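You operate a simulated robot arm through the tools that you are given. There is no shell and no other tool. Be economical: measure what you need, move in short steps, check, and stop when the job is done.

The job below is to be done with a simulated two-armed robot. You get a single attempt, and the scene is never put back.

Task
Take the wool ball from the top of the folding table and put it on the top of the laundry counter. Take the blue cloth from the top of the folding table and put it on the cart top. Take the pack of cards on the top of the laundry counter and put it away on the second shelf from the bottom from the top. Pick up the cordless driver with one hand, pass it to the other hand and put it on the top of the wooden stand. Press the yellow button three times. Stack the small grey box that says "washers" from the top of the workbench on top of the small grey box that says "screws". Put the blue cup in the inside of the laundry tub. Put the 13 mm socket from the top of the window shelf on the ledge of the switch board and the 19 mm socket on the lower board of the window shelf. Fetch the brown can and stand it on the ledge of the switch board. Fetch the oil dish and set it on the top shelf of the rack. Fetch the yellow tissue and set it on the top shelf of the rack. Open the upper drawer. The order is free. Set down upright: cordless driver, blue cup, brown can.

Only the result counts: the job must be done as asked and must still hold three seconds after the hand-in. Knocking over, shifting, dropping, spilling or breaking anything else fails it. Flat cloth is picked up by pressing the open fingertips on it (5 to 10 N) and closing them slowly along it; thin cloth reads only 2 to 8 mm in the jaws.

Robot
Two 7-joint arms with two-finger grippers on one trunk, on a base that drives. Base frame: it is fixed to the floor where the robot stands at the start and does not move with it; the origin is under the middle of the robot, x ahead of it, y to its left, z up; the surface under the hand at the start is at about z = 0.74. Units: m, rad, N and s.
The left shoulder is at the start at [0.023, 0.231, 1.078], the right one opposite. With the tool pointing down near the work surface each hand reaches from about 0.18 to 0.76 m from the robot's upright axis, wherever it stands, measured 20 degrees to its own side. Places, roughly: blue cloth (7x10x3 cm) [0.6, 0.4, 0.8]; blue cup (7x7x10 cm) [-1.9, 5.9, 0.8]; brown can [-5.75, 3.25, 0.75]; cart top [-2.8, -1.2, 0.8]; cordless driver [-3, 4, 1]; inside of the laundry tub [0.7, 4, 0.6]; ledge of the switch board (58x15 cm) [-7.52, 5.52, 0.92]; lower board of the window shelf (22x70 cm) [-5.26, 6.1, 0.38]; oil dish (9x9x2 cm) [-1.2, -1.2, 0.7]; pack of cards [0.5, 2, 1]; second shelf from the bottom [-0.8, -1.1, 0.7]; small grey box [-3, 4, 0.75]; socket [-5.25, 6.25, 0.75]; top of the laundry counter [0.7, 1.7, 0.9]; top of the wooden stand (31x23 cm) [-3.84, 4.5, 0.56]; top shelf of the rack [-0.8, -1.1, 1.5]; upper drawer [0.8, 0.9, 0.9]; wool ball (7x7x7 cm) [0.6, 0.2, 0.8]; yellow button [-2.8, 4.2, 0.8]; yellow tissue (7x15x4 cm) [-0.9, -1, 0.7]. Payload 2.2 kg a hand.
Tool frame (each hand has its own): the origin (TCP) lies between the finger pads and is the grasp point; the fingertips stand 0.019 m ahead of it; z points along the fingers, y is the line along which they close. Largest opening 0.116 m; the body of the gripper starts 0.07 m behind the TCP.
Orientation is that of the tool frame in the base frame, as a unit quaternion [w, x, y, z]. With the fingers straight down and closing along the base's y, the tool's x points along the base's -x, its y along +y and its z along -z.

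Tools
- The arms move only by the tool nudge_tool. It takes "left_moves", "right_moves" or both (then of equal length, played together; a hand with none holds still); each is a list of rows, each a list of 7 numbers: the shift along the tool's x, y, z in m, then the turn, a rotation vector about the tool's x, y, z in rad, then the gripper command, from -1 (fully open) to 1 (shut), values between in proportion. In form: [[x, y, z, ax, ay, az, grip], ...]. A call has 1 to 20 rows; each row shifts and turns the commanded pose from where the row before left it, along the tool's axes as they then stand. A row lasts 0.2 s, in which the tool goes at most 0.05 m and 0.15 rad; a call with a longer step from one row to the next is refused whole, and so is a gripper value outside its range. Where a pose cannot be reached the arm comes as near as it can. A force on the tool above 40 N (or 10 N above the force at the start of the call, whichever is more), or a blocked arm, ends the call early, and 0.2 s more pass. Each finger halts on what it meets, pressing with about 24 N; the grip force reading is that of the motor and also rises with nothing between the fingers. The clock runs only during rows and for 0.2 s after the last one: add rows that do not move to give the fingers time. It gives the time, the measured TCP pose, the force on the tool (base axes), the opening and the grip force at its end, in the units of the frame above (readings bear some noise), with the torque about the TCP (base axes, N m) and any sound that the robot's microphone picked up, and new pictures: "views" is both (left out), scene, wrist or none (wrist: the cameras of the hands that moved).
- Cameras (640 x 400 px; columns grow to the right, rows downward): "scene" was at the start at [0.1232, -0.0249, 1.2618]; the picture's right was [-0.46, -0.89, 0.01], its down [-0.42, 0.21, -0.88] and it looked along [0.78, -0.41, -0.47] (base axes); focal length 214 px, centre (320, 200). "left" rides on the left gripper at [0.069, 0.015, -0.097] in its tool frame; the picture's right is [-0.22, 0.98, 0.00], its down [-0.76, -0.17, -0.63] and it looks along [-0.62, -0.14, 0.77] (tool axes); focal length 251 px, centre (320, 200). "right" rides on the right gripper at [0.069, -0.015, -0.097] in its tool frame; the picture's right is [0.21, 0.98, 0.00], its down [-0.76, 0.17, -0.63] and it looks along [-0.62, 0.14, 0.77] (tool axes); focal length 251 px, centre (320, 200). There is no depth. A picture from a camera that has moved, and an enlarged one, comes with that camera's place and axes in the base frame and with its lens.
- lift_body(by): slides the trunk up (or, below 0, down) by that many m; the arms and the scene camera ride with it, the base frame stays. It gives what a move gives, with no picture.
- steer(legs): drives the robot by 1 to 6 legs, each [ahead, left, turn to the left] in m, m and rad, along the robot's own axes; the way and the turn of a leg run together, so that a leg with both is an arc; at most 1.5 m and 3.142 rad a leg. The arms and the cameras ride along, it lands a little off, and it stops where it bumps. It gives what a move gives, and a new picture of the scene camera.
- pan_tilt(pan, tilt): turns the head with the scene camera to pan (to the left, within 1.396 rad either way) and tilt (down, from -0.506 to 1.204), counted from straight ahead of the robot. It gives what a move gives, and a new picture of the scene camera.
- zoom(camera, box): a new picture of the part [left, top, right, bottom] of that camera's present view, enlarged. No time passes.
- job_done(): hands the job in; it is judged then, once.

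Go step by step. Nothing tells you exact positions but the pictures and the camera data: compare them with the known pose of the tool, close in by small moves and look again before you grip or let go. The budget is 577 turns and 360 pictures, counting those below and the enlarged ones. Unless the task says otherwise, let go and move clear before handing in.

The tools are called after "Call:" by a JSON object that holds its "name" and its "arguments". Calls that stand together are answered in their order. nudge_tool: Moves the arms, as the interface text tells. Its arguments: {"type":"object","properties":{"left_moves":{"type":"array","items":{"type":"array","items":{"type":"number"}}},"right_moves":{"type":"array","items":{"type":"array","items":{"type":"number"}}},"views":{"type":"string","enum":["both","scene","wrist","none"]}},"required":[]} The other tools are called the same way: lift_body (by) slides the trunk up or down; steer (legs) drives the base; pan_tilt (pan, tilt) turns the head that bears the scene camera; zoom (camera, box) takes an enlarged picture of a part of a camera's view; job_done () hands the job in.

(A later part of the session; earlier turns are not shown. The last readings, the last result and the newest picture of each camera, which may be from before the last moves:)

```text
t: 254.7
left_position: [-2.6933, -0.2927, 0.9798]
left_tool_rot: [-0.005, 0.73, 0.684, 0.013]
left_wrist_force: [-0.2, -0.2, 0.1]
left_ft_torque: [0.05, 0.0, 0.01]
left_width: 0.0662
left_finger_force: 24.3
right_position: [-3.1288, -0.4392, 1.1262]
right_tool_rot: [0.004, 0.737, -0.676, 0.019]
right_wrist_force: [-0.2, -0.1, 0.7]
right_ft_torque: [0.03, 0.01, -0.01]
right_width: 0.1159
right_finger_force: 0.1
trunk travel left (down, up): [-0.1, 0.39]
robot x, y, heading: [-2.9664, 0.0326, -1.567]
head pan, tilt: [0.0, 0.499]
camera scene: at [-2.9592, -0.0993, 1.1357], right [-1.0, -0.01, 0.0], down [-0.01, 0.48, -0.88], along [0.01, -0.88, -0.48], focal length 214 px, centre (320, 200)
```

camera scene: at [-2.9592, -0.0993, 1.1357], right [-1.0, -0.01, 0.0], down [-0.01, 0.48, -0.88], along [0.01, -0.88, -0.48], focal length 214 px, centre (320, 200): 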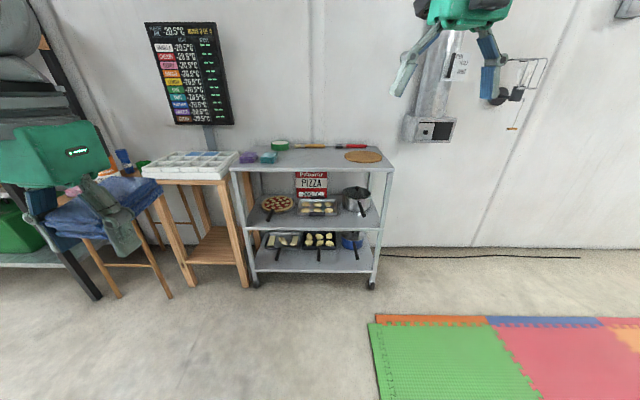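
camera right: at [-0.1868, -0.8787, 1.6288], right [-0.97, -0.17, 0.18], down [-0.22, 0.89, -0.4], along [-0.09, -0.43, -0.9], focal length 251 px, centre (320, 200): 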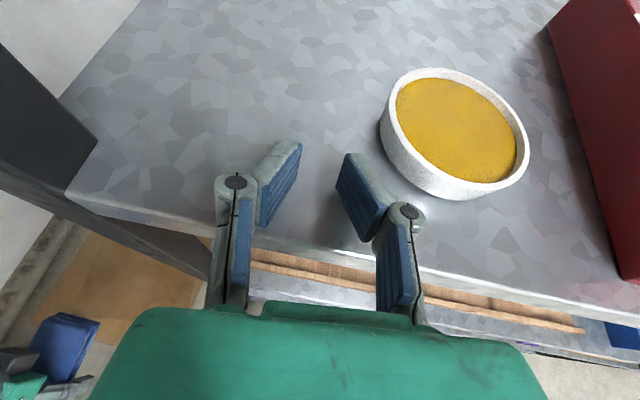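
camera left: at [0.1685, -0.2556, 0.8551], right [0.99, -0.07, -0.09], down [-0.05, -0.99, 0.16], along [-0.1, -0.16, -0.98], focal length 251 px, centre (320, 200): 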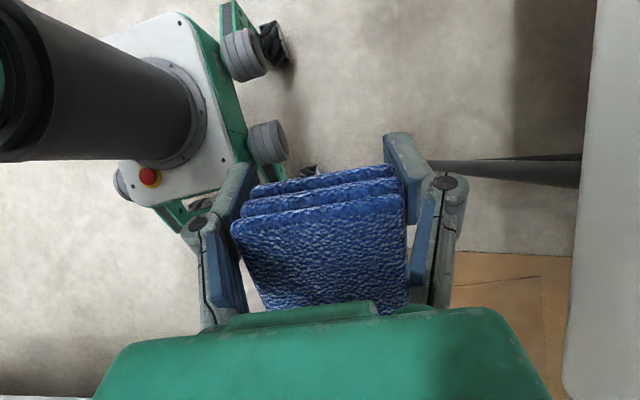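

The cart top has a free central area around (-2.93, -1.08). Move right 0.2 and ahead 0.5.

Call:
{"name": "steer", "arguments": {"legs": [[0, -0.18, 0], [0.5, 0, 0]]}}

Call:
{"name": "nudge_tool", "arguments": {"left_moves": [[0, 0, 0, 0, 0.1, 0, 1], [0, 0, 0, 0, 0.1, 0, 1], [0, 0, 0, 0, 0.1, 0, 1], [0, 0, 0, 0, 0, 0, 1]], "views": "both"}}

```text
t: 258.8
left_position: [-2.8334, -0.7944, 0.9763]
left_tool_rot: [-0.015, 0.73, 0.683, -0.003]
left_wrist_force: [0.7, -0.1, 0.0]
left_ft_torque: [0.0, 0.08, 0.02]
left_width: 0.0661
left_finger_force: 23.6
right_position: [-3.2627, -0.9397, 1.1346]
right_tool_rot: [0.012, 0.738, -0.674, 0.007]
right_wrist_force: [1.3, -0.2, -0.6]
right_ft_torque: [-0.01, 0.25, 0.01]
right_width: 0.1161
right_finger_force: 0.1
trunk travel left (down, up): [-0.1, 0.39]
robot x, y, heading: [-3.1338, -0.4648, -1.561]
head pan, tilt: [0.0, 0.499]
camera scene: at [-3.075, -0.6011, 1.1387], right [-1.0, -0.01, 0.05], down [-0.05, 0.48, -0.88], along [-0.01, -0.88, -0.48], focal length 214 px, centre (320, 200)
```

scene: 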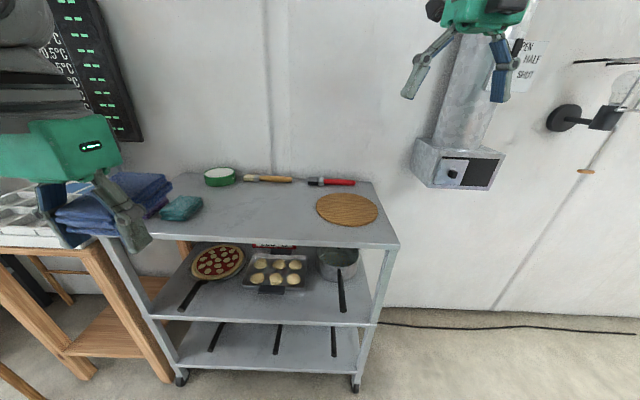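

```text
t: 259.8
left_position: [-2.8622, -0.7903, 0.9849]
left_tool_rot: [-0.105, 0.721, 0.674, 0.118]
left_wrist_force: [1.3, -0.4, -1.3]
left_ft_torque: [0.02, -0.01, 0.02]
left_width: 0.0659
left_finger_force: 23.9
right_position: [-3.294, -0.9348, 1.1269]
right_tool_rot: [0.002, 0.74, -0.672, 0.021]
right_wrist_force: [0.9, -0.3, 0.2]
right_ft_torque: [-0.03, 0.12, -0.02]
right_width: 0.1163
right_finger_force: 0.0
trunk travel left (down, up): [-0.1, 0.39]
robot x, y, heading: [-3.125, -0.4694, -1.561]
head pan, tilt: [0.0, 0.499]
camera scene: at [-3.0741, -0.6015, 1.1385], right [-1.0, -0.01, 0.05], down [-0.05, 0.48, -0.88], along [-0.01, -0.88, -0.48], focal length 214 px, centre (320, 200)
camera left: at [-2.8451, -0.7549, 1.0978], right [0.96, -0.27, -0.06], down [-0.23, -0.9, 0.36], along [-0.15, -0.34, -0.93], focal length 251 px, centre (320, 200)
```

scene: 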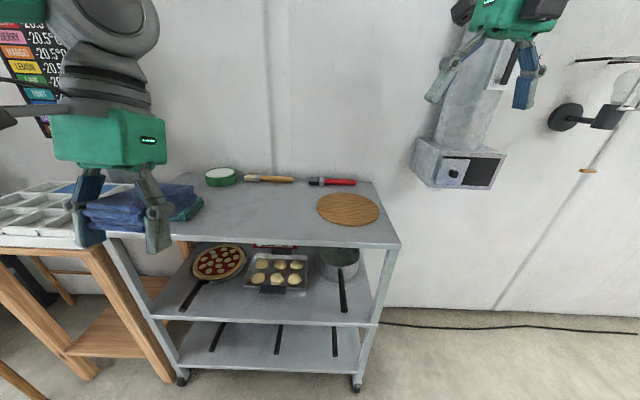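
left: 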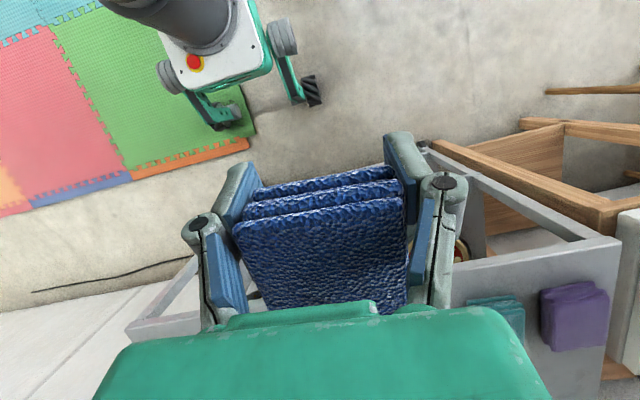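

The cloth has pivoted in the jaws (sloping down and away). I pitch the hand toward forward so it comes nearly flat, and move over the cart.

Call:
{"name": "nudge_tool", "arguments": {"left_moves": [[0, 0, 0, 0, -0.13, 0, 1], [0, 0, 0, 0, -0.13, 0, 1], [-0.03, -0.01, 0, 0, -0.13, 0, 1], [-0.03, -0.01, 0, 0, -0.13, 0, 1], [-0.03, -0.01, 0.01, 0, -0.13, 0, 1], [-0.03, -0.01, 0.015, 0, -0.13, 0, 1], [-0.03, -0.01, 0.02, 0, -0.12, 0, 1], [-0.03, 0, 0.02, 0, 0, 0, 1], [-0.03, 0, 0.02, 0, 0, 0, 1], [0, 0, 0, 0, 0, 0, 1]], "views": "both"}}

```text
t: 262.0
left_position: [-2.9639, -1.0193, 0.9794]
left_tool_rot: [0.211, 0.703, 0.649, -0.198]
left_wrist_force: [-1.7, 0.3, 0.6]
left_ft_torque: [0.05, -0.1, 0.04]
left_width: 0.0665
left_finger_force: 23.8
right_position: [-3.3398, -0.9359, 1.1217]
right_tool_rot: [-0.009, 0.737, -0.675, 0.033]
right_wrist_force: [-1.4, 0.2, -0.1]
right_ft_torque: [-0.03, -0.08, 0.03]
right_width: 0.1159
right_finger_force: 0.1
trunk travel left (down, up): [-0.1, 0.39]
robot x, y, heading: [-3.1333, -0.4686, -1.563]
head pan, tilt: [0.0, 0.499]
camera scene: at [-3.1542, -0.6021, 1.1366], right [-1.0, -0.01, -0.02], down [0.01, 0.48, -0.88], along [0.01, -0.88, -0.48], focal length 214 px, centre (320, 200)
camera left: at [-2.9425, -0.9102, 1.0212], right [0.96, -0.24, 0.16], down [-0.22, -0.27, 0.94], along [-0.19, -0.93, -0.31], focal length 251 px, centre (320, 200)
```

scene: 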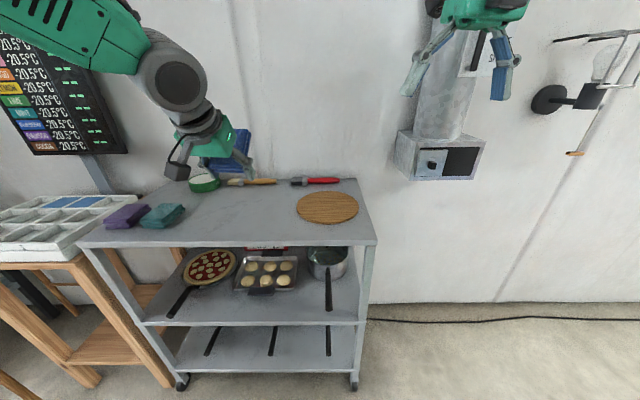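
left: 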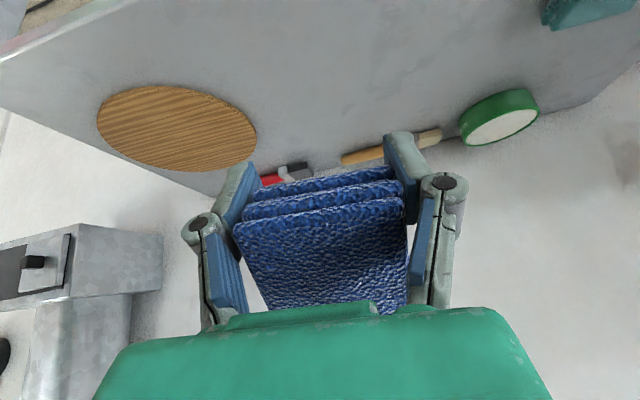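

Call:
{"name": "zoom", "arguments": {"camera": "scene", "box": [130, 90, 290, 200]}}

```text
3.64 times, centred on (210, 145) of scene
camera zoom: at [-3.1542, -0.6021, 1.1366], right [-1.0, -0.01, -0.02], down [0.01, 0.48, -0.88], along [0.01, -0.88, -0.48], focal length 780 px, centre (720, 400)
```

zoom: 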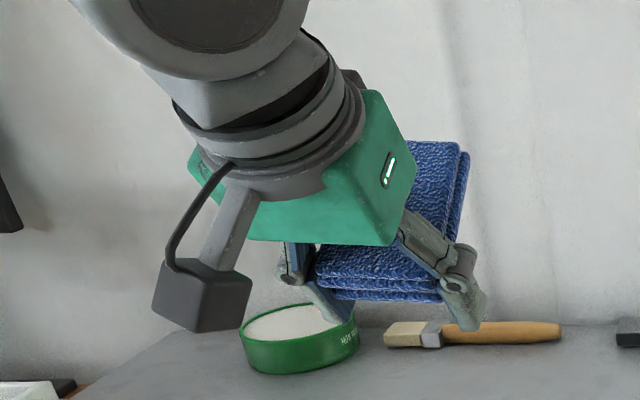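

The cloth now rises away; flat corresponds to an almost vertical hand. Rotate back 0.65 rad and settle.

Call:
{"name": "nudge_tool", "arguments": {"left_moves": [[0, 0.005, 0, 0, 0.13, 0, 1], [0, 0.005, 0, 0, 0.13, 0, 1], [0, 0.005, 0, 0, 0.13, 0, 1], [0, 0, 0, 0, 0.13, 0, 1], [0, 0, 0, 0, 0.13, 0, 1], [0, 0, 0, 0, 0, 0, 1]], "views": "none"}}

Call:
{"name": "nudge_tool", "arguments": {"left_moves": [[0, 0, 0, 0, 0, 0, 1], [0, 0, 0, 0, 0, 0, 1], [0, 0, 0, 0, 0, 0, 1], [0, 0, 0, 0, 0, 0, 1], [0, 0, 0, 0, 0, 0, 1]], "views": "both"}}

```text
t: 263.4
left_position: [-2.93, -1.0195, 0.9754]
left_tool_rot: [-0.014, 0.73, 0.683, 0.032]
left_wrist_force: [-0.6, -1.3, -1.0]
left_ft_torque: [0.0, 0.0, 0.01]
left_width: 0.0658
left_finger_force: 23.9
right_position: [-3.3138, -0.9353, 1.1242]
right_tool_rot: [-0.002, 0.74, -0.672, 0.026]
right_wrist_force: [0.1, 1.3, 0.2]
right_ft_torque: [-0.02, 0.04, 0.0]
right_width: 0.1161
right_finger_force: 0.0
trunk travel left (down, up): [-0.1, 0.39]
robot x, y, heading: [-3.1304, -0.4667, -1.56]
head pan, tilt: [0.0, 0.499]
```

```text
t: 264.8
left_position: [-2.9161, -1.0152, 0.976]
left_tool_rot: [-0.018, 0.73, 0.683, 0.022]
left_wrist_force: [2.1, 0.4, 0.6]
left_ft_torque: [-0.03, 0.17, 0.0]
left_width: 0.066
left_finger_force: 24.0
right_position: [-3.2993, -0.9297, 1.1335]
right_tool_rot: [0.006, 0.738, -0.674, 0.022]
right_wrist_force: [2.1, 0.7, -0.2]
right_ft_torque: [-0.06, 0.1, 0.02]
right_width: 0.1163
right_finger_force: 0.0
trunk travel left (down, up): [-0.1, 0.39]
robot x, y, heading: [-3.1324, -0.466, -1.56]
head pan, tilt: [0.0, 0.499]
stopped in row 5 (left hand): the arm was blocked; the commanded pose is now the measured one
camera scene: at [-3.1125, -0.6013, 1.1384], right [-1.0, -0.01, 0.02], down [-0.02, 0.48, -0.88], along [0.0, -0.88, -0.48], focal length 214 px, centre (320, 200)
camera left: at [-2.8972, -0.9517, 1.0771], right [0.96, -0.28, -0.01], down [-0.22, -0.78, 0.59], along [-0.17, -0.56, -0.81], focal length 251 px, centre (320, 200)
```

scene: 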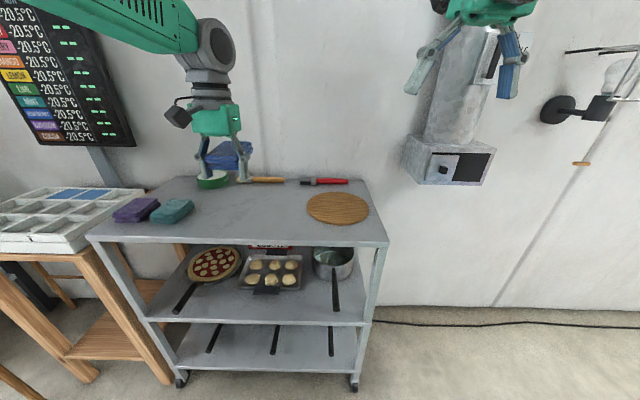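
left: 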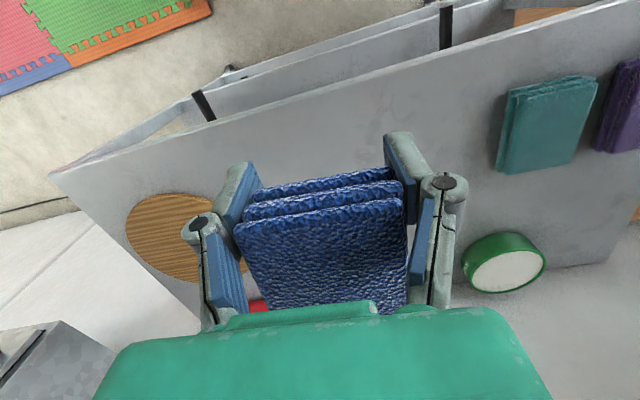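

The hand is right above the cart's front edge; move 0.125 ahead and lower.

Call:
{"name": "nudge_tool", "arguments": {"left_moves": [[-0.042, 0, 0, 0, 0, 0, 1], [-0.042, 0, 0.01, 0, 0, 0, 1], [-0.042, 0, 0.03, 0, 0, 0, 1], [0, 0, 0.04, 0, 0, 0, 1], [0, 0, 0.03, 0, 0, 0, 1], [0, 0, 0, 0, 0, 0, 1]], "views": "both"}}

```text
refused: row 3 steps farther than a row can; nothing moved
```

Call:
{"name": "nudge_tool", "arguments": {"left_moves": [[-0.042, 0, 0, 0, 0, 0, 1], [-0.042, 0, 0.01, 0, 0, 0, 1], [-0.042, 0, 0.02, 0, 0, 0, 1], [0, 0, 0.04, 0, 0, 0, 1], [0, 0, 0.04, 0, 0, 0, 1], [0, 0, 0, 0, 0, 0, 1]], "views": "both"}}

```text
t: 266.4
left_position: [-2.9898, -1.1305, 0.87]
left_tool_rot: [0.005, 0.734, 0.678, 0.041]
left_wrist_force: [0.1, 1.0, 0.9]
left_ft_torque: [-0.01, -0.03, -0.02]
left_width: 0.0661
left_finger_force: 24.0
right_position: [-3.3785, -0.922, 1.1228]
right_tool_rot: [-0.014, 0.734, -0.677, 0.046]
right_wrist_force: [-1.1, 0.4, 0.5]
right_ft_torque: [0.03, -0.04, -0.03]
right_width: 0.1161
right_finger_force: 0.0
trunk travel left (down, up): [-0.1, 0.39]
robot x, y, heading: [-3.1514, -0.4675, -1.558]
head pan, tilt: [0.0, 0.499]
stopped in row 6 (left hand): the arm was blocked; the commanded pose is now the measured one
camera scene: at [-3.159, -0.6019, 1.1369], right [-1.0, -0.01, -0.01], down [0.01, 0.48, -0.88], along [0.01, -0.88, -0.48], focal length 214 px, centre (320, 200)
camera left: at [-2.9762, -1.067, 0.9711], right [0.96, -0.29, 0.05], down [-0.27, -0.77, 0.58], along [-0.13, -0.57, -0.81], focal length 251 px, centre (320, 200)
```

scene: 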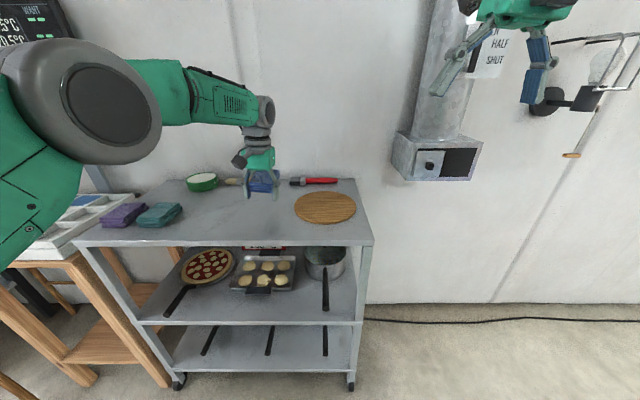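
left: 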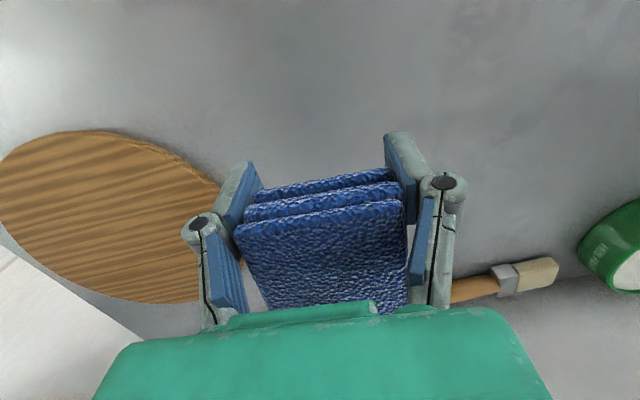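

Wait for the sway to die out.

Call:
{"name": "pan_tilt", "arguments": {"pan": 0.0, "tilt": -0.5}}

Call:
{"name": "pan_tilt", "arguments": {"pan": 0.0, "tilt": 0.6}}

Call:
{"name": "nudge_tool", "arguments": {"left_moves": [[0, 0, 0, 0, 0, 0, 1]], "views": "wrist"}}

```text
t: 267.6
left_position: [-2.9551, -1.1295, 0.8644]
left_tool_rot: [-0.008, 0.732, 0.681, 0.031]
left_wrist_force: [1.7, 0.1, -0.1]
left_ft_torque: [0.01, 0.08, 0.0]
left_width: 0.0658
left_finger_force: 24.2
right_position: [-3.3371, -0.9256, 1.1288]
right_tool_rot: [-0.004, 0.737, -0.676, 0.034]
right_wrist_force: [0.7, -0.5, -0.2]
right_ft_torque: [-0.03, 0.05, 0.0]
right_width: 0.1159
right_finger_force: 0.1
trunk travel left (down, up): [-0.1, 0.39]
robot x, y, heading: [-3.138, -0.468, -1.56]
head pan, tilt: [0.0, -0.499]
camera scene: at [-3.0916, -0.5797, 1.2245], right [-1.0, -0.01, 0.04], down [-0.03, -0.47, -0.88], along [0.03, -0.88, 0.47], focal length 214 px, centre (320, 200)
```

scene: 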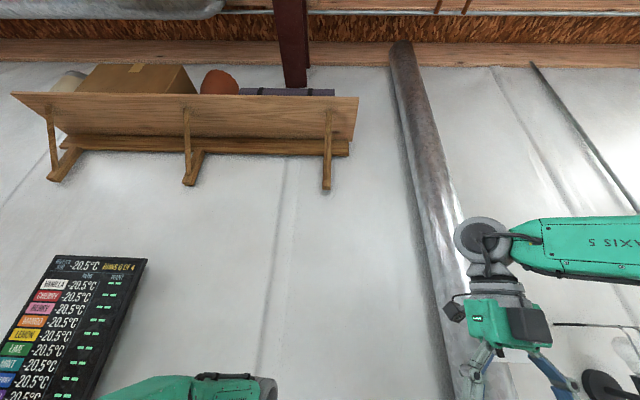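

```text
t: 269.0
left_position: [-2.9961, -1.1317, 0.868]
left_tool_rot: [0.004, 0.733, 0.678, 0.043]
left_wrist_force: [-0.6, -0.4, -0.4]
left_ft_torque: [0.05, -0.06, 0.0]
left_width: 0.0659
left_finger_force: 24.0
right_position: [-3.3838, -0.9263, 1.1185]
right_tool_rot: [-0.016, 0.734, -0.678, 0.046]
right_wrist_force: [-1.6, -0.4, 1.8]
right_ft_torque: [0.02, -0.08, -0.01]
right_width: 0.1158
right_finger_force: 0.1
trunk travel left (down, up): [-0.1, 0.39]
robot x, y, heading: [-3.1461, -0.4684, -1.561]
head pan, tilt: [0.0, 0.6]
camera scene: at [-3.1619, -0.6009, 1.1278], right [-1.0, -0.01, -0.01], down [0.01, 0.57, -0.82], along [0.01, -0.82, -0.57], focal length 214 px, centre (320, 200)
```

scene: 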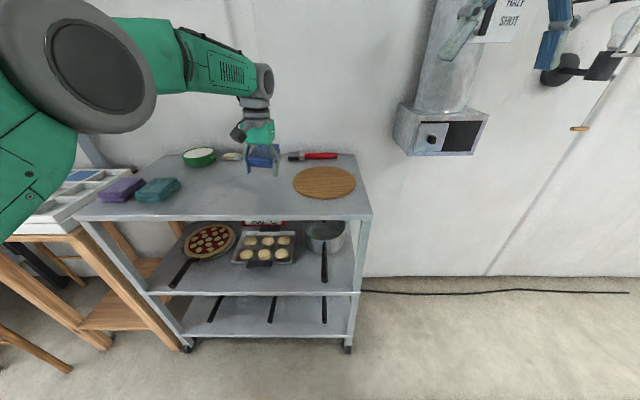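

```text
t: 269.6
left_position: [-3.002, -1.1229, 0.8742]
left_tool_rot: [0.013, 0.732, 0.68, 0.047]
left_wrist_force: [-0.6, 0.5, -0.5]
left_ft_torque: [0.01, -0.11, -0.03]
left_width: 0.066
left_finger_force: 24.3
right_position: [-3.3942, -0.9172, 1.1172]
right_tool_rot: [-0.019, 0.735, -0.676, 0.055]
right_wrist_force: [-1.5, 0.1, -0.1]
right_ft_torque: [-0.01, -0.11, 0.0]
right_width: 0.1161
right_finger_force: 0.1
trunk travel left (down, up): [-0.1, 0.39]
robot x, y, heading: [-3.143, -0.4693, -1.557]
head pan, tilt: [0.0, 0.6]
stopped in row 1 (left hand): the arm was blocked; the commanded pose is now the measured one
camera left: at [-2.9895, -1.0592, 0.9754], right [0.95, -0.29, 0.07], down [-0.27, -0.77, 0.58], along [-0.11, -0.57, -0.81], focal length 251 px, centre (320, 200)
```

left: 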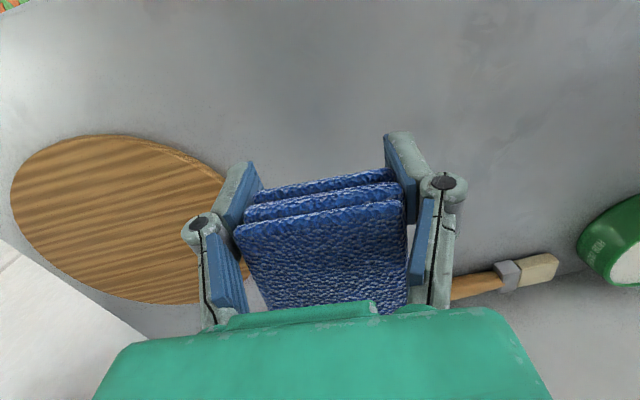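

Call:
{"name": "nudge_tool", "arguments": {"left_moves": [[0, 0.035, 0, 0, 0, 0, 1], [0, 0.03, 0.01, 0, 0, 0, 1], [0, 0, 0.015, 0, 0, 0, 1], [0, 0, 0.01, 0, 0, 0, 1]], "views": "wrist"}}

```text
t: 270.8
left_position: [-2.9483, -1.1243, 0.849]
left_tool_rot: [0.02, 0.733, 0.678, 0.05]
left_wrist_force: [0.2, 0.2, -0.3]
left_ft_torque: [0.01, 0.02, -0.01]
left_width: 0.0657
left_finger_force: 24.1
right_position: [-3.4126, -0.9125, 1.1157]
right_tool_rot: [-0.02, 0.733, -0.677, 0.061]
right_wrist_force: [-0.7, 1.4, -0.1]
right_ft_torque: [0.0, -0.04, -0.01]
right_width: 0.1158
right_finger_force: 0.1
trunk travel left (down, up): [-0.1, 0.39]
robot x, y, heading: [-3.1495, -0.4667, -1.562]
head pan, tilt: [0.0, 0.6]
stopped in row 4 (left hand): the arm was blocked; the commanded pose is now the measured one
camera left: at [-2.938, -1.0603, 0.9506], right [0.95, -0.29, 0.08], down [-0.28, -0.77, 0.58], along [-0.11, -0.57, -0.81], focal length 251 px, centre (320, 200)
```

left: 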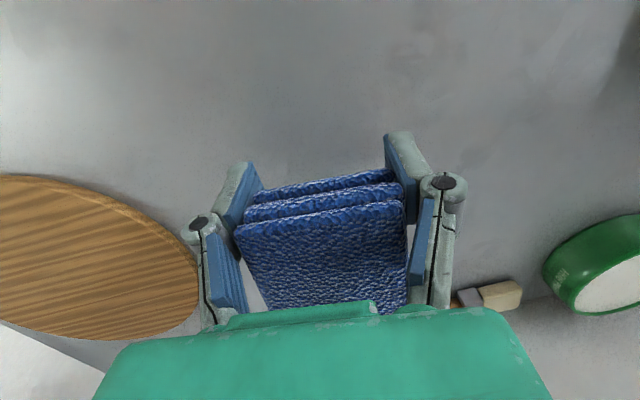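

Call:
{"name": "nudge_tool", "arguments": {"left_moves": [[0, 0.015, 0.008, 0, 0, 0, 1], [0, 0, 0.008, 0, 0, 0, 1], [0, 0, 0.006, 0, 0, 0, 1]], "views": "none"}}

Call:
{"name": "nudge_tool", "arguments": {"left_moves": [[0, 0, 0.005, 0, 0, 0, 1], [0, 0, 0.005, 0, 0, 0, 1]], "views": "wrist"}}

```text
t: 271.6
left_position: [-2.9412, -1.1271, 0.828]
left_tool_rot: [0.02, 0.732, 0.679, 0.053]
left_wrist_force: [0.0, -0.1, -0.8]
left_ft_torque: [0.04, -0.13, -0.02]
left_width: 0.0661
left_finger_force: 23.9
right_position: [-3.4245, -0.9146, 1.1121]
right_tool_rot: [-0.025, 0.733, -0.677, 0.063]
right_wrist_force: [-0.2, -1.0, 0.5]
right_ft_torque: [-0.02, -0.05, 0.01]
right_width: 0.1162
right_finger_force: 0.0
trunk travel left (down, up): [-0.1, 0.39]
robot x, y, heading: [-3.1535, -0.4687, -1.562]
head pan, tilt: [0.0, 0.6]
```

```text
t: 272.2
left_position: [-2.923, -1.1237, 0.8187]
left_tool_rot: [0.019, 0.731, 0.68, 0.051]
left_wrist_force: [9.7, -1.1, 6.5]
left_ft_torque: [0.12, 0.81, 0.06]
left_width: 0.0753
left_finger_force: 24.6
right_position: [-3.4081, -0.9135, 1.1171]
right_tool_rot: [-0.021, 0.735, -0.675, 0.059]
right_wrist_force: [0.0, -0.9, -0.5]
right_ft_torque: [0.01, 0.04, 0.0]
right_width: 0.1159
right_finger_force: 0.2
trunk travel left (down, up): [-0.1, 0.39]
robot x, y, heading: [-3.1478, -0.4671, -1.561]
head pan, tilt: [0.0, 0.6]
camera left: at [-2.9131, -1.0594, 0.9202], right [0.95, -0.29, 0.09], down [-0.28, -0.77, 0.58], along [-0.1, -0.58, -0.81], focal length 251 px, centre (320, 200)
```

left: 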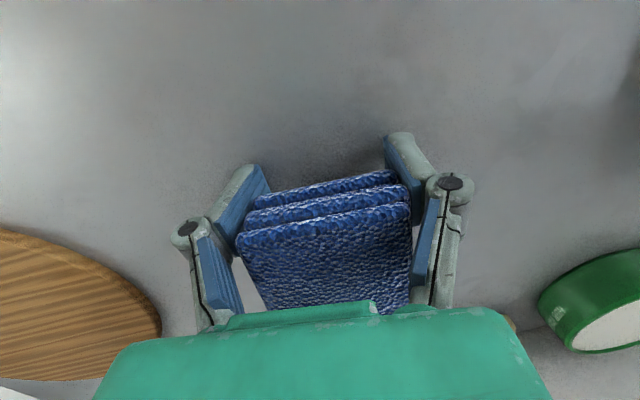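

Contact. Open and lift away.

Call:
{"name": "nudge_tool", "arguments": {"left_moves": [[0, 0, -0.002, 0, 0, 0, 0], [0, 0, 0, 0, 0, 0, -0.6], [0, 0, 0, 0, 0, 0, -0.8], [0, 0, -0.03, 0, 0, 0, -0.8], [0.01, 0, -0.045, 0, 0, 0, -0.8], [0.01, 0, -0.045, 0, 0, 0, -0.8]], "views": "both"}}

```text
t: 273.6
left_position: [-2.9293, -1.1082, 0.9391]
left_tool_rot: [0.014, 0.733, 0.678, 0.046]
left_wrist_force: [0.6, 1.2, -0.2]
left_ft_torque: [0.02, 0.0, -0.02]
left_width: 0.1043
left_finger_force: 0.1
right_position: [-3.3974, -0.9134, 1.118]
right_tool_rot: [-0.018, 0.735, -0.676, 0.057]
right_wrist_force: [-0.8, 0.8, 0.2]
right_ft_torque: [0.0, 0.04, 0.0]
right_width: 0.116
right_finger_force: 0.0
trunk travel left (down, up): [-0.1, 0.39]
robot x, y, heading: [-3.1475, -0.4672, -1.564]
head pan, tilt: [0.0, 0.6]
camera scene: at [-3.1289, -0.5993, 1.1291], right [-1.0, -0.01, 0.01], down [-0.02, 0.57, -0.82], along [0.0, -0.82, -0.57], focal length 214 px, centre (320, 200)
camera left: at [-2.9182, -1.0449, 1.0401], right [0.95, -0.29, 0.07], down [-0.28, -0.77, 0.58], along [-0.11, -0.57, -0.81], focal length 251 px, centre (320, 200)
```

scene: 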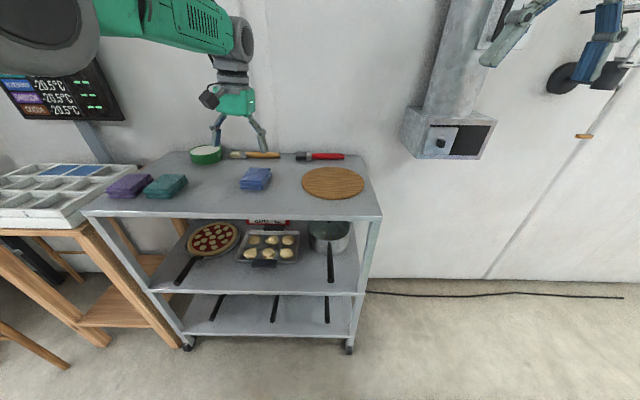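
left: 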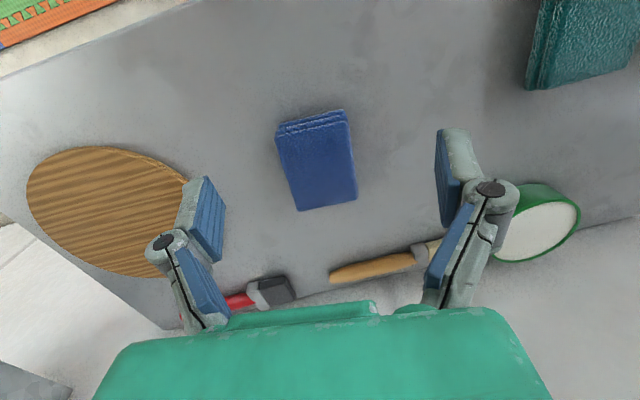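

Cloth is on the cart. Retract, back away, and lower the trunk for stability.

Call:
{"name": "nudge_tool", "arguments": {"left_moves": [[0.035, 0.01, -0.03, 0, 0, 0, -1], [0.035, 0.01, -0.03, 0, 0, 0, -1], [0.035, 0.01, -0.03, 0, 0, 0, -1], [0.035, 0, -0.03, 0, 0, 0, -1], [0.035, 0, 0, 0, 0, 0, -1], [0, 0, 0, 0, 0, 0, -1]], "views": "none"}}

Call:
{"name": "steer", "arguments": {"legs": [[-0.6, 0, 0]]}}

Call:
{"name": "lift_body", "arguments": {"by": -0.1}}

Call:
{"name": "pan_tilt", "arguments": {"pan": -1.39, "tilt": 0.3}}

```text
t: 275.0
left_position: [-2.9085, -0.9444, 1.0679]
left_tool_rot: [0.017, 0.733, 0.678, 0.052]
left_wrist_force: [0.6, -1.1, 0.6]
left_ft_torque: [0.06, -0.02, -0.05]
left_width: 0.1158
left_finger_force: 0.1
right_position: [-3.4102, -0.9155, 1.1148]
right_tool_rot: [-0.023, 0.734, -0.676, 0.059]
right_wrist_force: [-0.9, -0.1, -0.1]
right_ft_torque: [0.0, -0.02, -0.02]
right_width: 0.1161
right_finger_force: 0.0
trunk travel left (down, up): [-0.1, 0.39]
robot x, y, heading: [-3.1459, -0.4689, -1.561]
head pan, tilt: [0.0, 0.6]
```

```text
t: 278.4
left_position: [-2.9161, -0.339, 1.0696]
left_tool_rot: [0.019, 0.731, 0.681, 0.05]
left_wrist_force: [0.1, 0.1, 0.4]
left_ft_torque: [0.03, -0.03, 0.03]
left_width: 0.1158
left_finger_force: 0.0
right_position: [-3.4189, -0.3124, 1.1145]
right_tool_rot: [-0.022, 0.734, -0.676, 0.061]
right_wrist_force: [-0.2, 0.7, 0.1]
right_ft_torque: [-0.01, -0.03, -0.01]
right_width: 0.116
right_finger_force: 0.0
trunk travel left (down, up): [-0.1, 0.39]
robot x, y, heading: [-3.1578, 0.1326, -1.558]
head pan, tilt: [0.0, 0.6]
camera scene: at [-3.1491, 0.0048, 1.1266], right [-1.0, -0.01, 0.0], down [-0.01, 0.57, -0.82], along [0.01, -0.82, -0.57], focal length 214 px, centre (320, 200)
```

scene: 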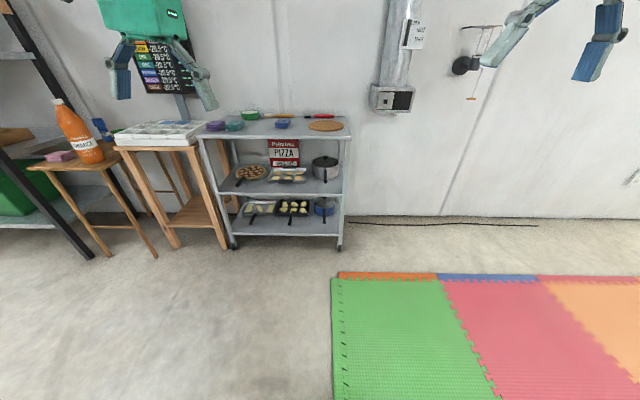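

```text
t: 279.7
left_position: [-2.8951, -0.3371, 0.9679]
left_tool_rot: [0.014, 0.731, 0.681, 0.044]
left_wrist_force: [1.6, 0.0, -0.4]
left_ft_torque: [-0.02, 0.13, 0.02]
left_width: 0.116
left_finger_force: 0.1
right_position: [-3.3978, -0.3084, 1.0186]
right_tool_rot: [-0.015, 0.737, -0.673, 0.056]
right_wrist_force: [1.0, 1.2, -0.5]
right_ft_torque: [-0.02, 0.17, -0.01]
right_width: 0.116
right_finger_force: 0.0
trunk travel left (down, up): [0.0, 0.49]
robot x, y, heading: [-3.1492, 0.1342, -1.557]
head pan, tilt: [0.0, 0.6]
```

```text
t: 281.2
left_position: [-2.9031, -0.3383, 0.9684]
left_tool_rot: [0.016, 0.731, 0.681, 0.046]
left_wrist_force: [0.6, -0.4, -0.4]
left_ft_torque: [0.0, 0.12, -0.02]
left_width: 0.1158
left_finger_force: 0.0
right_position: [-3.4039, -0.3106, 1.017]
right_tool_rot: [-0.018, 0.736, -0.674, 0.058]
right_wrist_force: [0.9, 0.4, -0.6]
right_ft_torque: [-0.03, 0.12, -0.04]
right_width: 0.1158
right_finger_force: 0.1
trunk travel left (down, up): [0.0, 0.49]
robot x, y, heading: [-3.1517, 0.1343, -1.558]
head pan, tilt: [-1.389, 0.3]
camera scene: at [-3.2344, 0.0745, 1.055], right [-0.19, 0.98, 0.0], down [0.28, 0.06, -0.96], along [-0.94, -0.18, -0.29], focal length 214 px, centre (320, 200)
```

scene: 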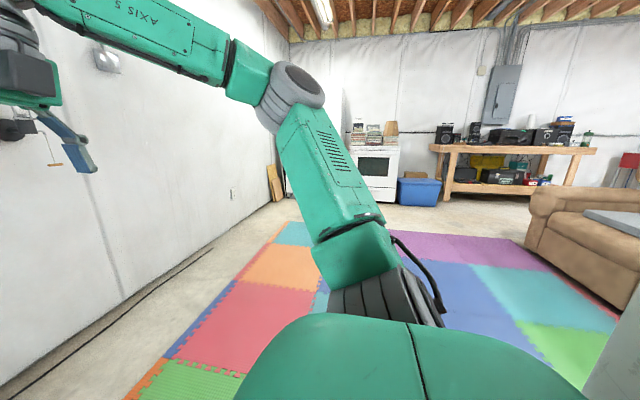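

I need to find a way north. Turn the robot round to face +y and look.

Call:
{"name": "steer", "arguments": {"legs": [[0, 0, -1.57], [0, 0, -1.57]]}}

Call:
{"name": "pan_tilt", "arguments": {"pan": 0.0, "tilt": 0.2}}

```text
t: 289.3
left_position: [-3.376, 0.6102, 0.9726]
left_tool_rot: [-0.054, -0.673, 0.737, 0.025]
left_wrist_force: [0.1, 0.1, 0.4]
left_ft_torque: [0.0, 0.04, 0.01]
left_width: 0.1158
left_finger_force: 0.1
right_position: [-2.8733, 0.574, 1.0114]
right_tool_rot: [-0.066, 0.681, 0.729, -0.025]
right_wrist_force: [-0.3, 0.8, 0.5]
right_ft_torque: [-0.04, 0.04, 0.02]
right_width: 0.1161
right_finger_force: 0.1
trunk travel left (down, up): [0.0, 0.49]
robot x, y, heading: [-3.1578, 0.1375, 1.567]
head pan, tilt: [-1.389, 0.3]
camera scene: at [-3.0537, 0.1924, 1.0533], right [0.18, -0.98, 0.0], down [-0.3, -0.06, -0.95], along [0.94, 0.17, -0.3], focal length 214 px, centre (320, 200)
```

scene: 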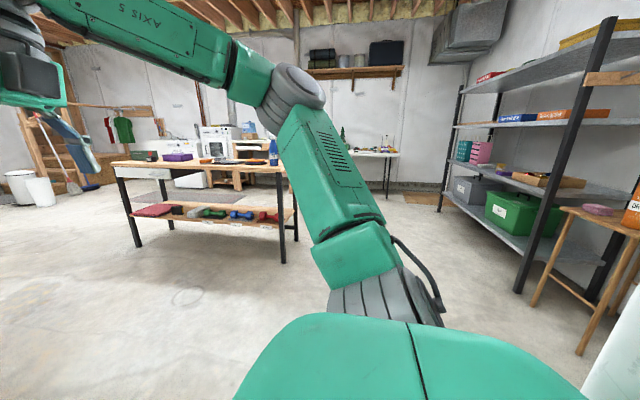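

```text
t: 290.9
left_position: [-3.38, 0.6093, 0.9726]
left_tool_rot: [-0.051, -0.674, 0.737, 0.023]
left_wrist_force: [-0.2, 0.4, -0.1]
left_ft_torque: [0.0, 0.03, -0.03]
left_width: 0.1161
left_finger_force: 0.0
right_position: [-2.8755, 0.5724, 1.0143]
right_tool_rot: [-0.065, 0.682, 0.728, -0.023]
right_wrist_force: [0.0, -0.1, 0.5]
right_ft_torque: [-0.01, 0.01, -0.02]
right_width: 0.1158
right_finger_force: 0.0
trunk travel left (down, up): [0.0, 0.49]
robot x, y, heading: [-3.1549, 0.1332, 1.567]
head pan, tilt: [0.0, 0.201]
camera scene: at [-3.1483, 0.2692, 1.0632], right [1.0, -0.01, 0.0], down [-0.01, -0.2, -0.98], along [0.0, 0.98, -0.2], focal length 214 px, centre (320, 200)
```

scene: 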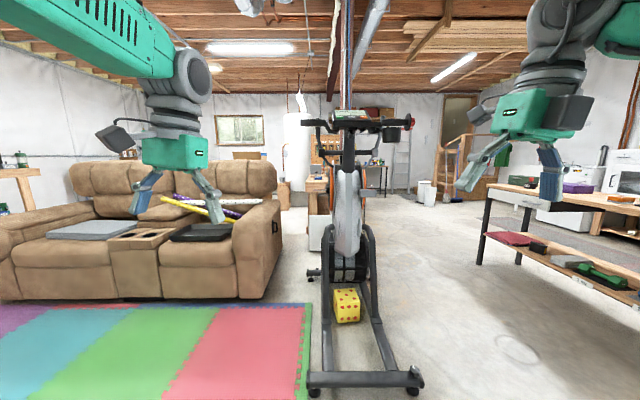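

Bike straight ahead; the corridor to its right (x≈-2.2) is clear. Shift right 1.0, then ahead 1.5 and look.

Call:
{"name": "steer", "arguments": {"legs": [[0, -1.0, 0], [1.5, 0, 0]]}}

```text
t: 303.0
left_position: [-2.3786, 2.101, 0.9712]
left_tool_rot: [-0.051, -0.672, 0.739, 0.021]
left_wrist_force: [-0.5, 0.1, 0.1]
left_ft_torque: [0.01, -0.01, -0.02]
left_width: 0.1158
left_finger_force: 0.0
right_position: [-1.8757, 2.0629, 1.0145]
right_tool_rot: [-0.064, 0.683, 0.727, -0.021]
right_wrist_force: [-0.5, 0.6, 0.6]
right_ft_torque: [-0.01, 0.01, -0.02]
right_width: 0.116
right_finger_force: 0.1
trunk travel left (down, up): [0.0, 0.49]
robot x, y, heading: [-2.1526, 1.626, 1.564]
head pan, tilt: [0.0, 0.201]
camera scene: at [-2.1486, 1.7614, 1.0632], right [1.0, -0.01, 0.0], down [0.0, -0.2, -0.98], along [0.01, 0.98, -0.2], focal length 214 px, centre (320, 200)
```

scene: 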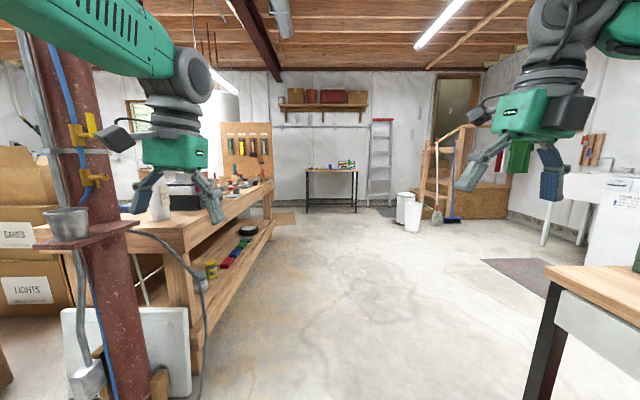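

The workbench is to the left along x≈-2.8. Look at it.

Call:
{"name": "steer", "arguments": {"legs": [[1.3, 0, 0]]}}

Call:
{"name": "pan_tilt", "arguments": {"pan": 0.9, "tilt": 0.4}}

```text
t: 309.6
left_position: [-2.3602, 3.406, 0.9745]
left_tool_rot: [-0.05, -0.67, 0.74, 0.022]
left_wrist_force: [0.1, 0.3, 0.4]
left_ft_torque: [0.01, 0.02, 0.01]
left_width: 0.116
left_finger_force: 0.1
right_position: [-1.8598, 3.3647, 1.0167]
right_tool_rot: [-0.065, 0.685, 0.726, -0.021]
right_wrist_force: [0.5, -0.6, 0.6]
right_ft_torque: [-0.01, -0.02, -0.02]
right_width: 0.1157
right_finger_force: 0.0
trunk travel left (down, up): [0.0, 0.49]
robot x, y, heading: [-2.1367, 2.9305, 1.559]
head pan, tilt: [0.0, 0.201]
camera scene: at [-2.1334, 3.066, 1.0632], right [1.0, -0.01, 0.0], down [0.0, -0.2, -0.98], along [0.01, 0.98, -0.2], focal length 214 px, centre (320, 200)
```

scene: 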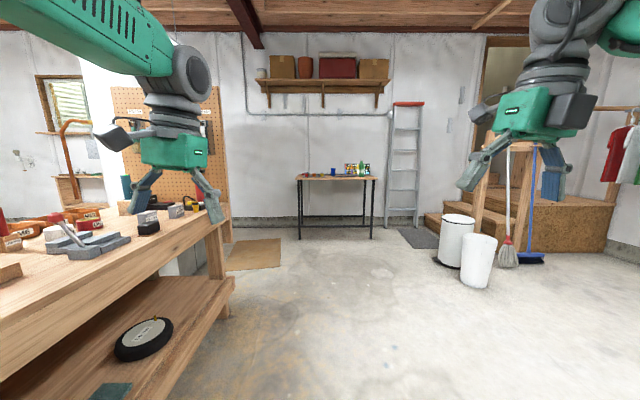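

```text
t: 310.8
left_position: [-2.3608, 3.4028, 0.9746]
left_tool_rot: [-0.049, -0.671, 0.74, 0.024]
left_wrist_force: [-0.4, 0.0, -0.7]
left_ft_torque: [0.01, 0.0, 0.01]
left_width: 0.1161
left_finger_force: 0.0
right_position: [-1.8598, 3.3622, 1.0179]
right_tool_rot: [-0.065, 0.685, 0.726, -0.019]
right_wrist_force: [0.2, 0.6, 0.0]
right_ft_torque: [0.01, 0.01, 0.02]
right_width: 0.116
right_finger_force: 0.2
trunk travel left (down, up): [0.0, 0.49]
robot x, y, heading: [-2.1362, 2.9268, 1.558]
head pan, tilt: [0.901, 0.4]
camera scene: at [-2.2064, 3.031, 1.0449], right [0.63, 0.77, 0.0], down [0.3, -0.25, -0.92], along [-0.71, 0.58, -0.39], focal length 214 px, centre (320, 200)
```

scene: 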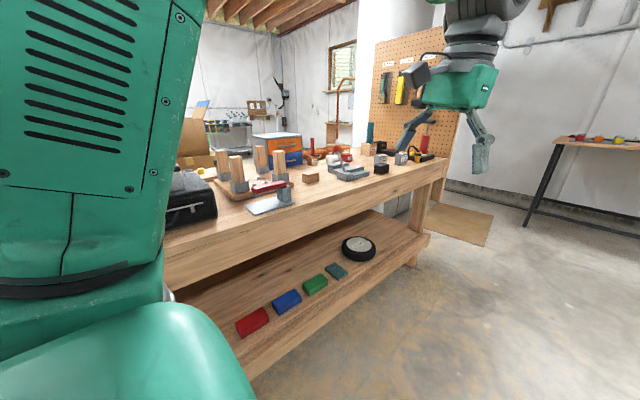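

Bench front edge is x≈-2.74. Drive ahead 0.95 and turn left to face it.

Call:
{"name": "steer", "arguments": {"legs": [[0.95, 0, 0], [0, 0, 1.57]]}}

Call:
{"name": "pan_tilt", "arguments": {"pan": 0.0, "tilt": 0.5}}

```text
t: 319.6
left_position: [-2.5981, 3.6653, 0.9735]
left_tool_rot: [0.05, 0.997, -0.052, 0.017]
left_wrist_force: [-0.4, 0.2, -0.1]
left_ft_torque: [-0.03, -0.01, 0.03]
left_width: 0.1163
left_finger_force: 0.1
right_position: [-2.5536, 4.1676, 1.0173]
right_tool_rot: [-0.033, -0.026, 0.997, -0.059]
right_wrist_force: [-0.8, -1.0, 0.2]
right_ft_torque: [0.06, 0.03, 0.01]
right_width: 0.1161
right_finger_force: 0.0
trunk travel left (down, up): [0.0, 0.49]
robot x, y, heading: [-2.1234, 3.8871, 3.118]
head pan, tilt: [0.901, 0.4]
camera scene: at [-2.225, 3.8174, 1.0449], right [-0.77, 0.64, 0.0], down [0.25, 0.3, -0.92], along [-0.58, -0.71, -0.39], focal length 214 px, centre (320, 200)
```

scene: 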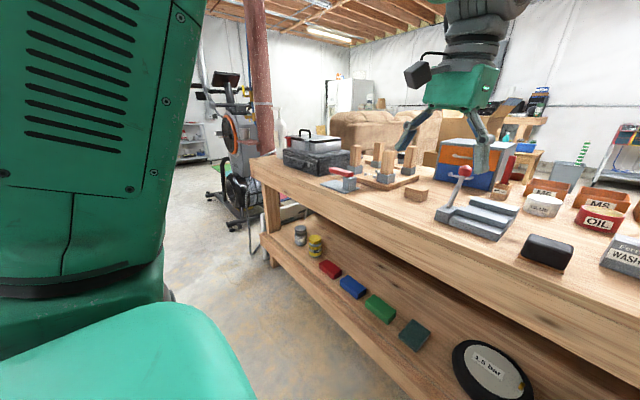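

```text
t: 320.8
left_position: [-2.5958, 3.6642, 0.976]
left_tool_rot: [0.051, 0.997, -0.052, 0.016]
left_wrist_force: [-0.5, 0.3, -0.1]
left_ft_torque: [0.04, -0.03, 0.02]
left_width: 0.116
left_finger_force: 0.1
right_position: [-2.5522, 4.1666, 1.0181]
right_tool_rot: [-0.034, -0.027, 0.997, -0.059]
right_wrist_force: [-0.3, -0.3, -0.3]
right_ft_torque: [0.01, 0.02, 0.04]
right_width: 0.1162
right_finger_force: 0.1
trunk travel left (down, up): [0.0, 0.49]
robot x, y, heading: [-2.1252, 3.8879, 3.127]
head pan, tilt: [0.0, 0.499]
camera scene: at [-2.2571, 3.8905, 1.0356], right [0.02, 1.0, 0.0], down [0.48, -0.01, -0.88], along [-0.88, 0.01, -0.48], focal length 214 px, centre (320, 200)
```

scene: 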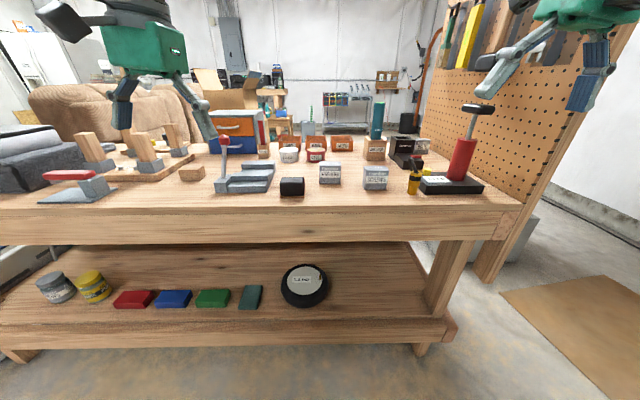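

Call:
{"name": "zoom", "arguments": {"camera": "scene", "box": [200, 90, 520, 220]}}

```text
2.00 times, centred on (360, 155) of scene
camera zoom: at [-2.2571, 3.8905, 1.0356], right [0.02, 1.0, 0.0], down [0.48, -0.01, -0.88], along [-0.88, 0.01, -0.48], focal length 429 px, centre (240, 290)
```

zoom: 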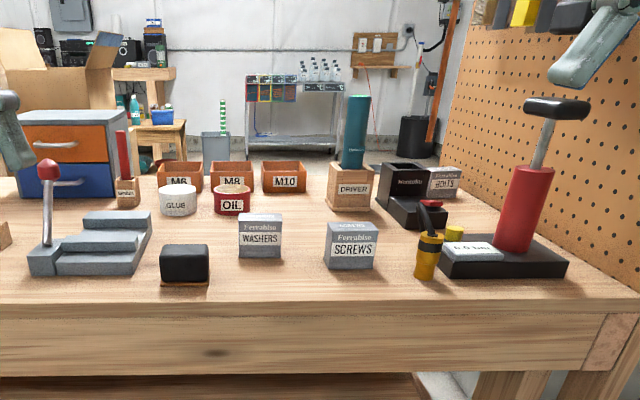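

Call:
{"name": "zoom", "arguments": {"camera": "scene", "box": [350, 125, 510, 205]}}

```text
4.00 times, centred on (430, 165) of scene
camera zoom: at [-2.2571, 3.8905, 1.0356], right [0.02, 1.0, 0.0], down [0.48, -0.01, -0.88], along [-0.88, 0.01, -0.48], focal length 858 px, centre (-120, 340)
```

zoom: 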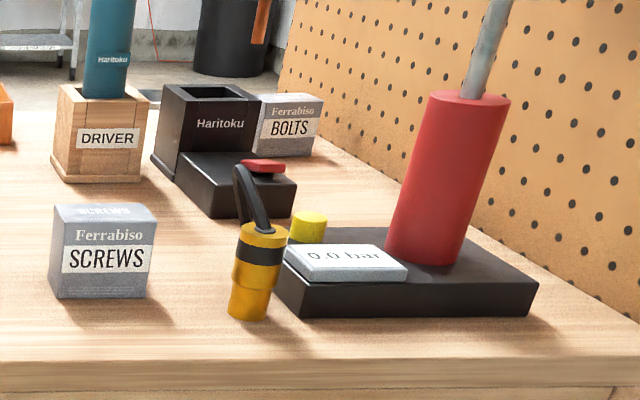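

The washers box is at ≈(-2.94, 3.93), screws ≈(-2.89, 4.08), the driver (teal, in the DRIVER block) ≈(-3.23, 4.14), the yellow button on the black pump base ≈(-2.85, 4.25). Move right 0.2 and ahead 0.27.

Call:
{"name": "steer", "arguments": {"legs": [[0, -0.2, 0], [0.27, 0, 0]]}}

Call:
{"name": "pan_tilt", "arguments": {"pan": 0.0, "tilt": 0.7}}

```text
t: 323.3
left_position: [-2.7233, 3.8702, 0.976]
left_tool_rot: [0.051, 0.997, -0.055, 0.015]
left_wrist_force: [0.1, 0.2, 0.1]
left_ft_torque: [0.02, 0.0, -0.04]
left_width: 0.1161
left_finger_force: 0.0
right_position: [-2.6661, 4.3704, 1.0216]
right_tool_rot: [-0.032, -0.036, 0.997, -0.055]
right_wrist_force: [0.4, -0.3, -0.2]
right_ft_torque: [0.0, 0.0, 0.01]
right_width: 0.1157
right_finger_force: 0.0
trunk travel left (down, up): [0.0, 0.49]
robot x, y, heading: [-2.2562, 4.0949, 3.11]
head pan, tilt: [0.0, 0.499]
stopped in leg 2: the robot was blocked; the commanded pose is now the measured one
camera scene: at [-2.3823, 4.1041, 1.0365], right [0.02, 1.0, -0.01], down [0.47, -0.02, -0.88], along [-0.88, 0.02, -0.48], focal length 214 px, centre (320, 200)
```

scene: 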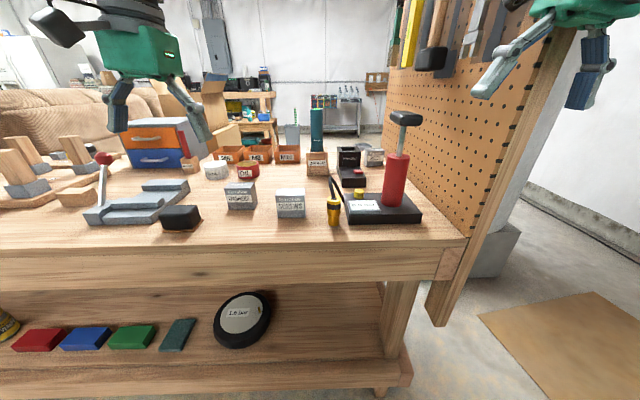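

```text
t: 324.1
left_position: [-2.7234, 3.868, 0.9766]
left_tool_rot: [0.051, 0.997, -0.053, 0.014]
left_wrist_force: [0.0, 0.5, 1.2]
left_ft_torque: [0.01, 0.02, 0.01]
left_width: 0.1163
left_finger_force: 0.1
right_position: [-2.6664, 4.3673, 1.0225]
right_tool_rot: [-0.033, -0.035, 0.997, -0.054]
right_wrist_force: [0.3, 0.6, 0.3]
right_ft_torque: [-0.01, -0.01, 0.03]
right_width: 0.116
right_finger_force: 0.1
trunk travel left (down, up): [0.0, 0.49]
robot x, y, heading: [-2.2586, 4.0902, 3.122]
head pan, tilt: [0.0, 0.7]
camera scene: at [-2.3754, 4.1038, 1.019], right [0.02, 1.0, -0.01], down [0.64, -0.02, -0.77], along [-0.77, 0.01, -0.64], focal length 214 px, centre (320, 200)
```

scene: 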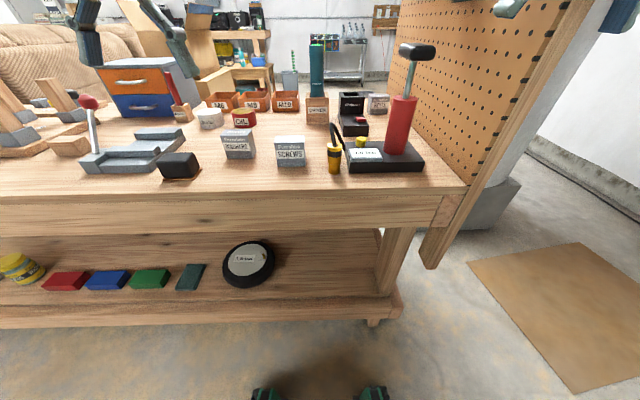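

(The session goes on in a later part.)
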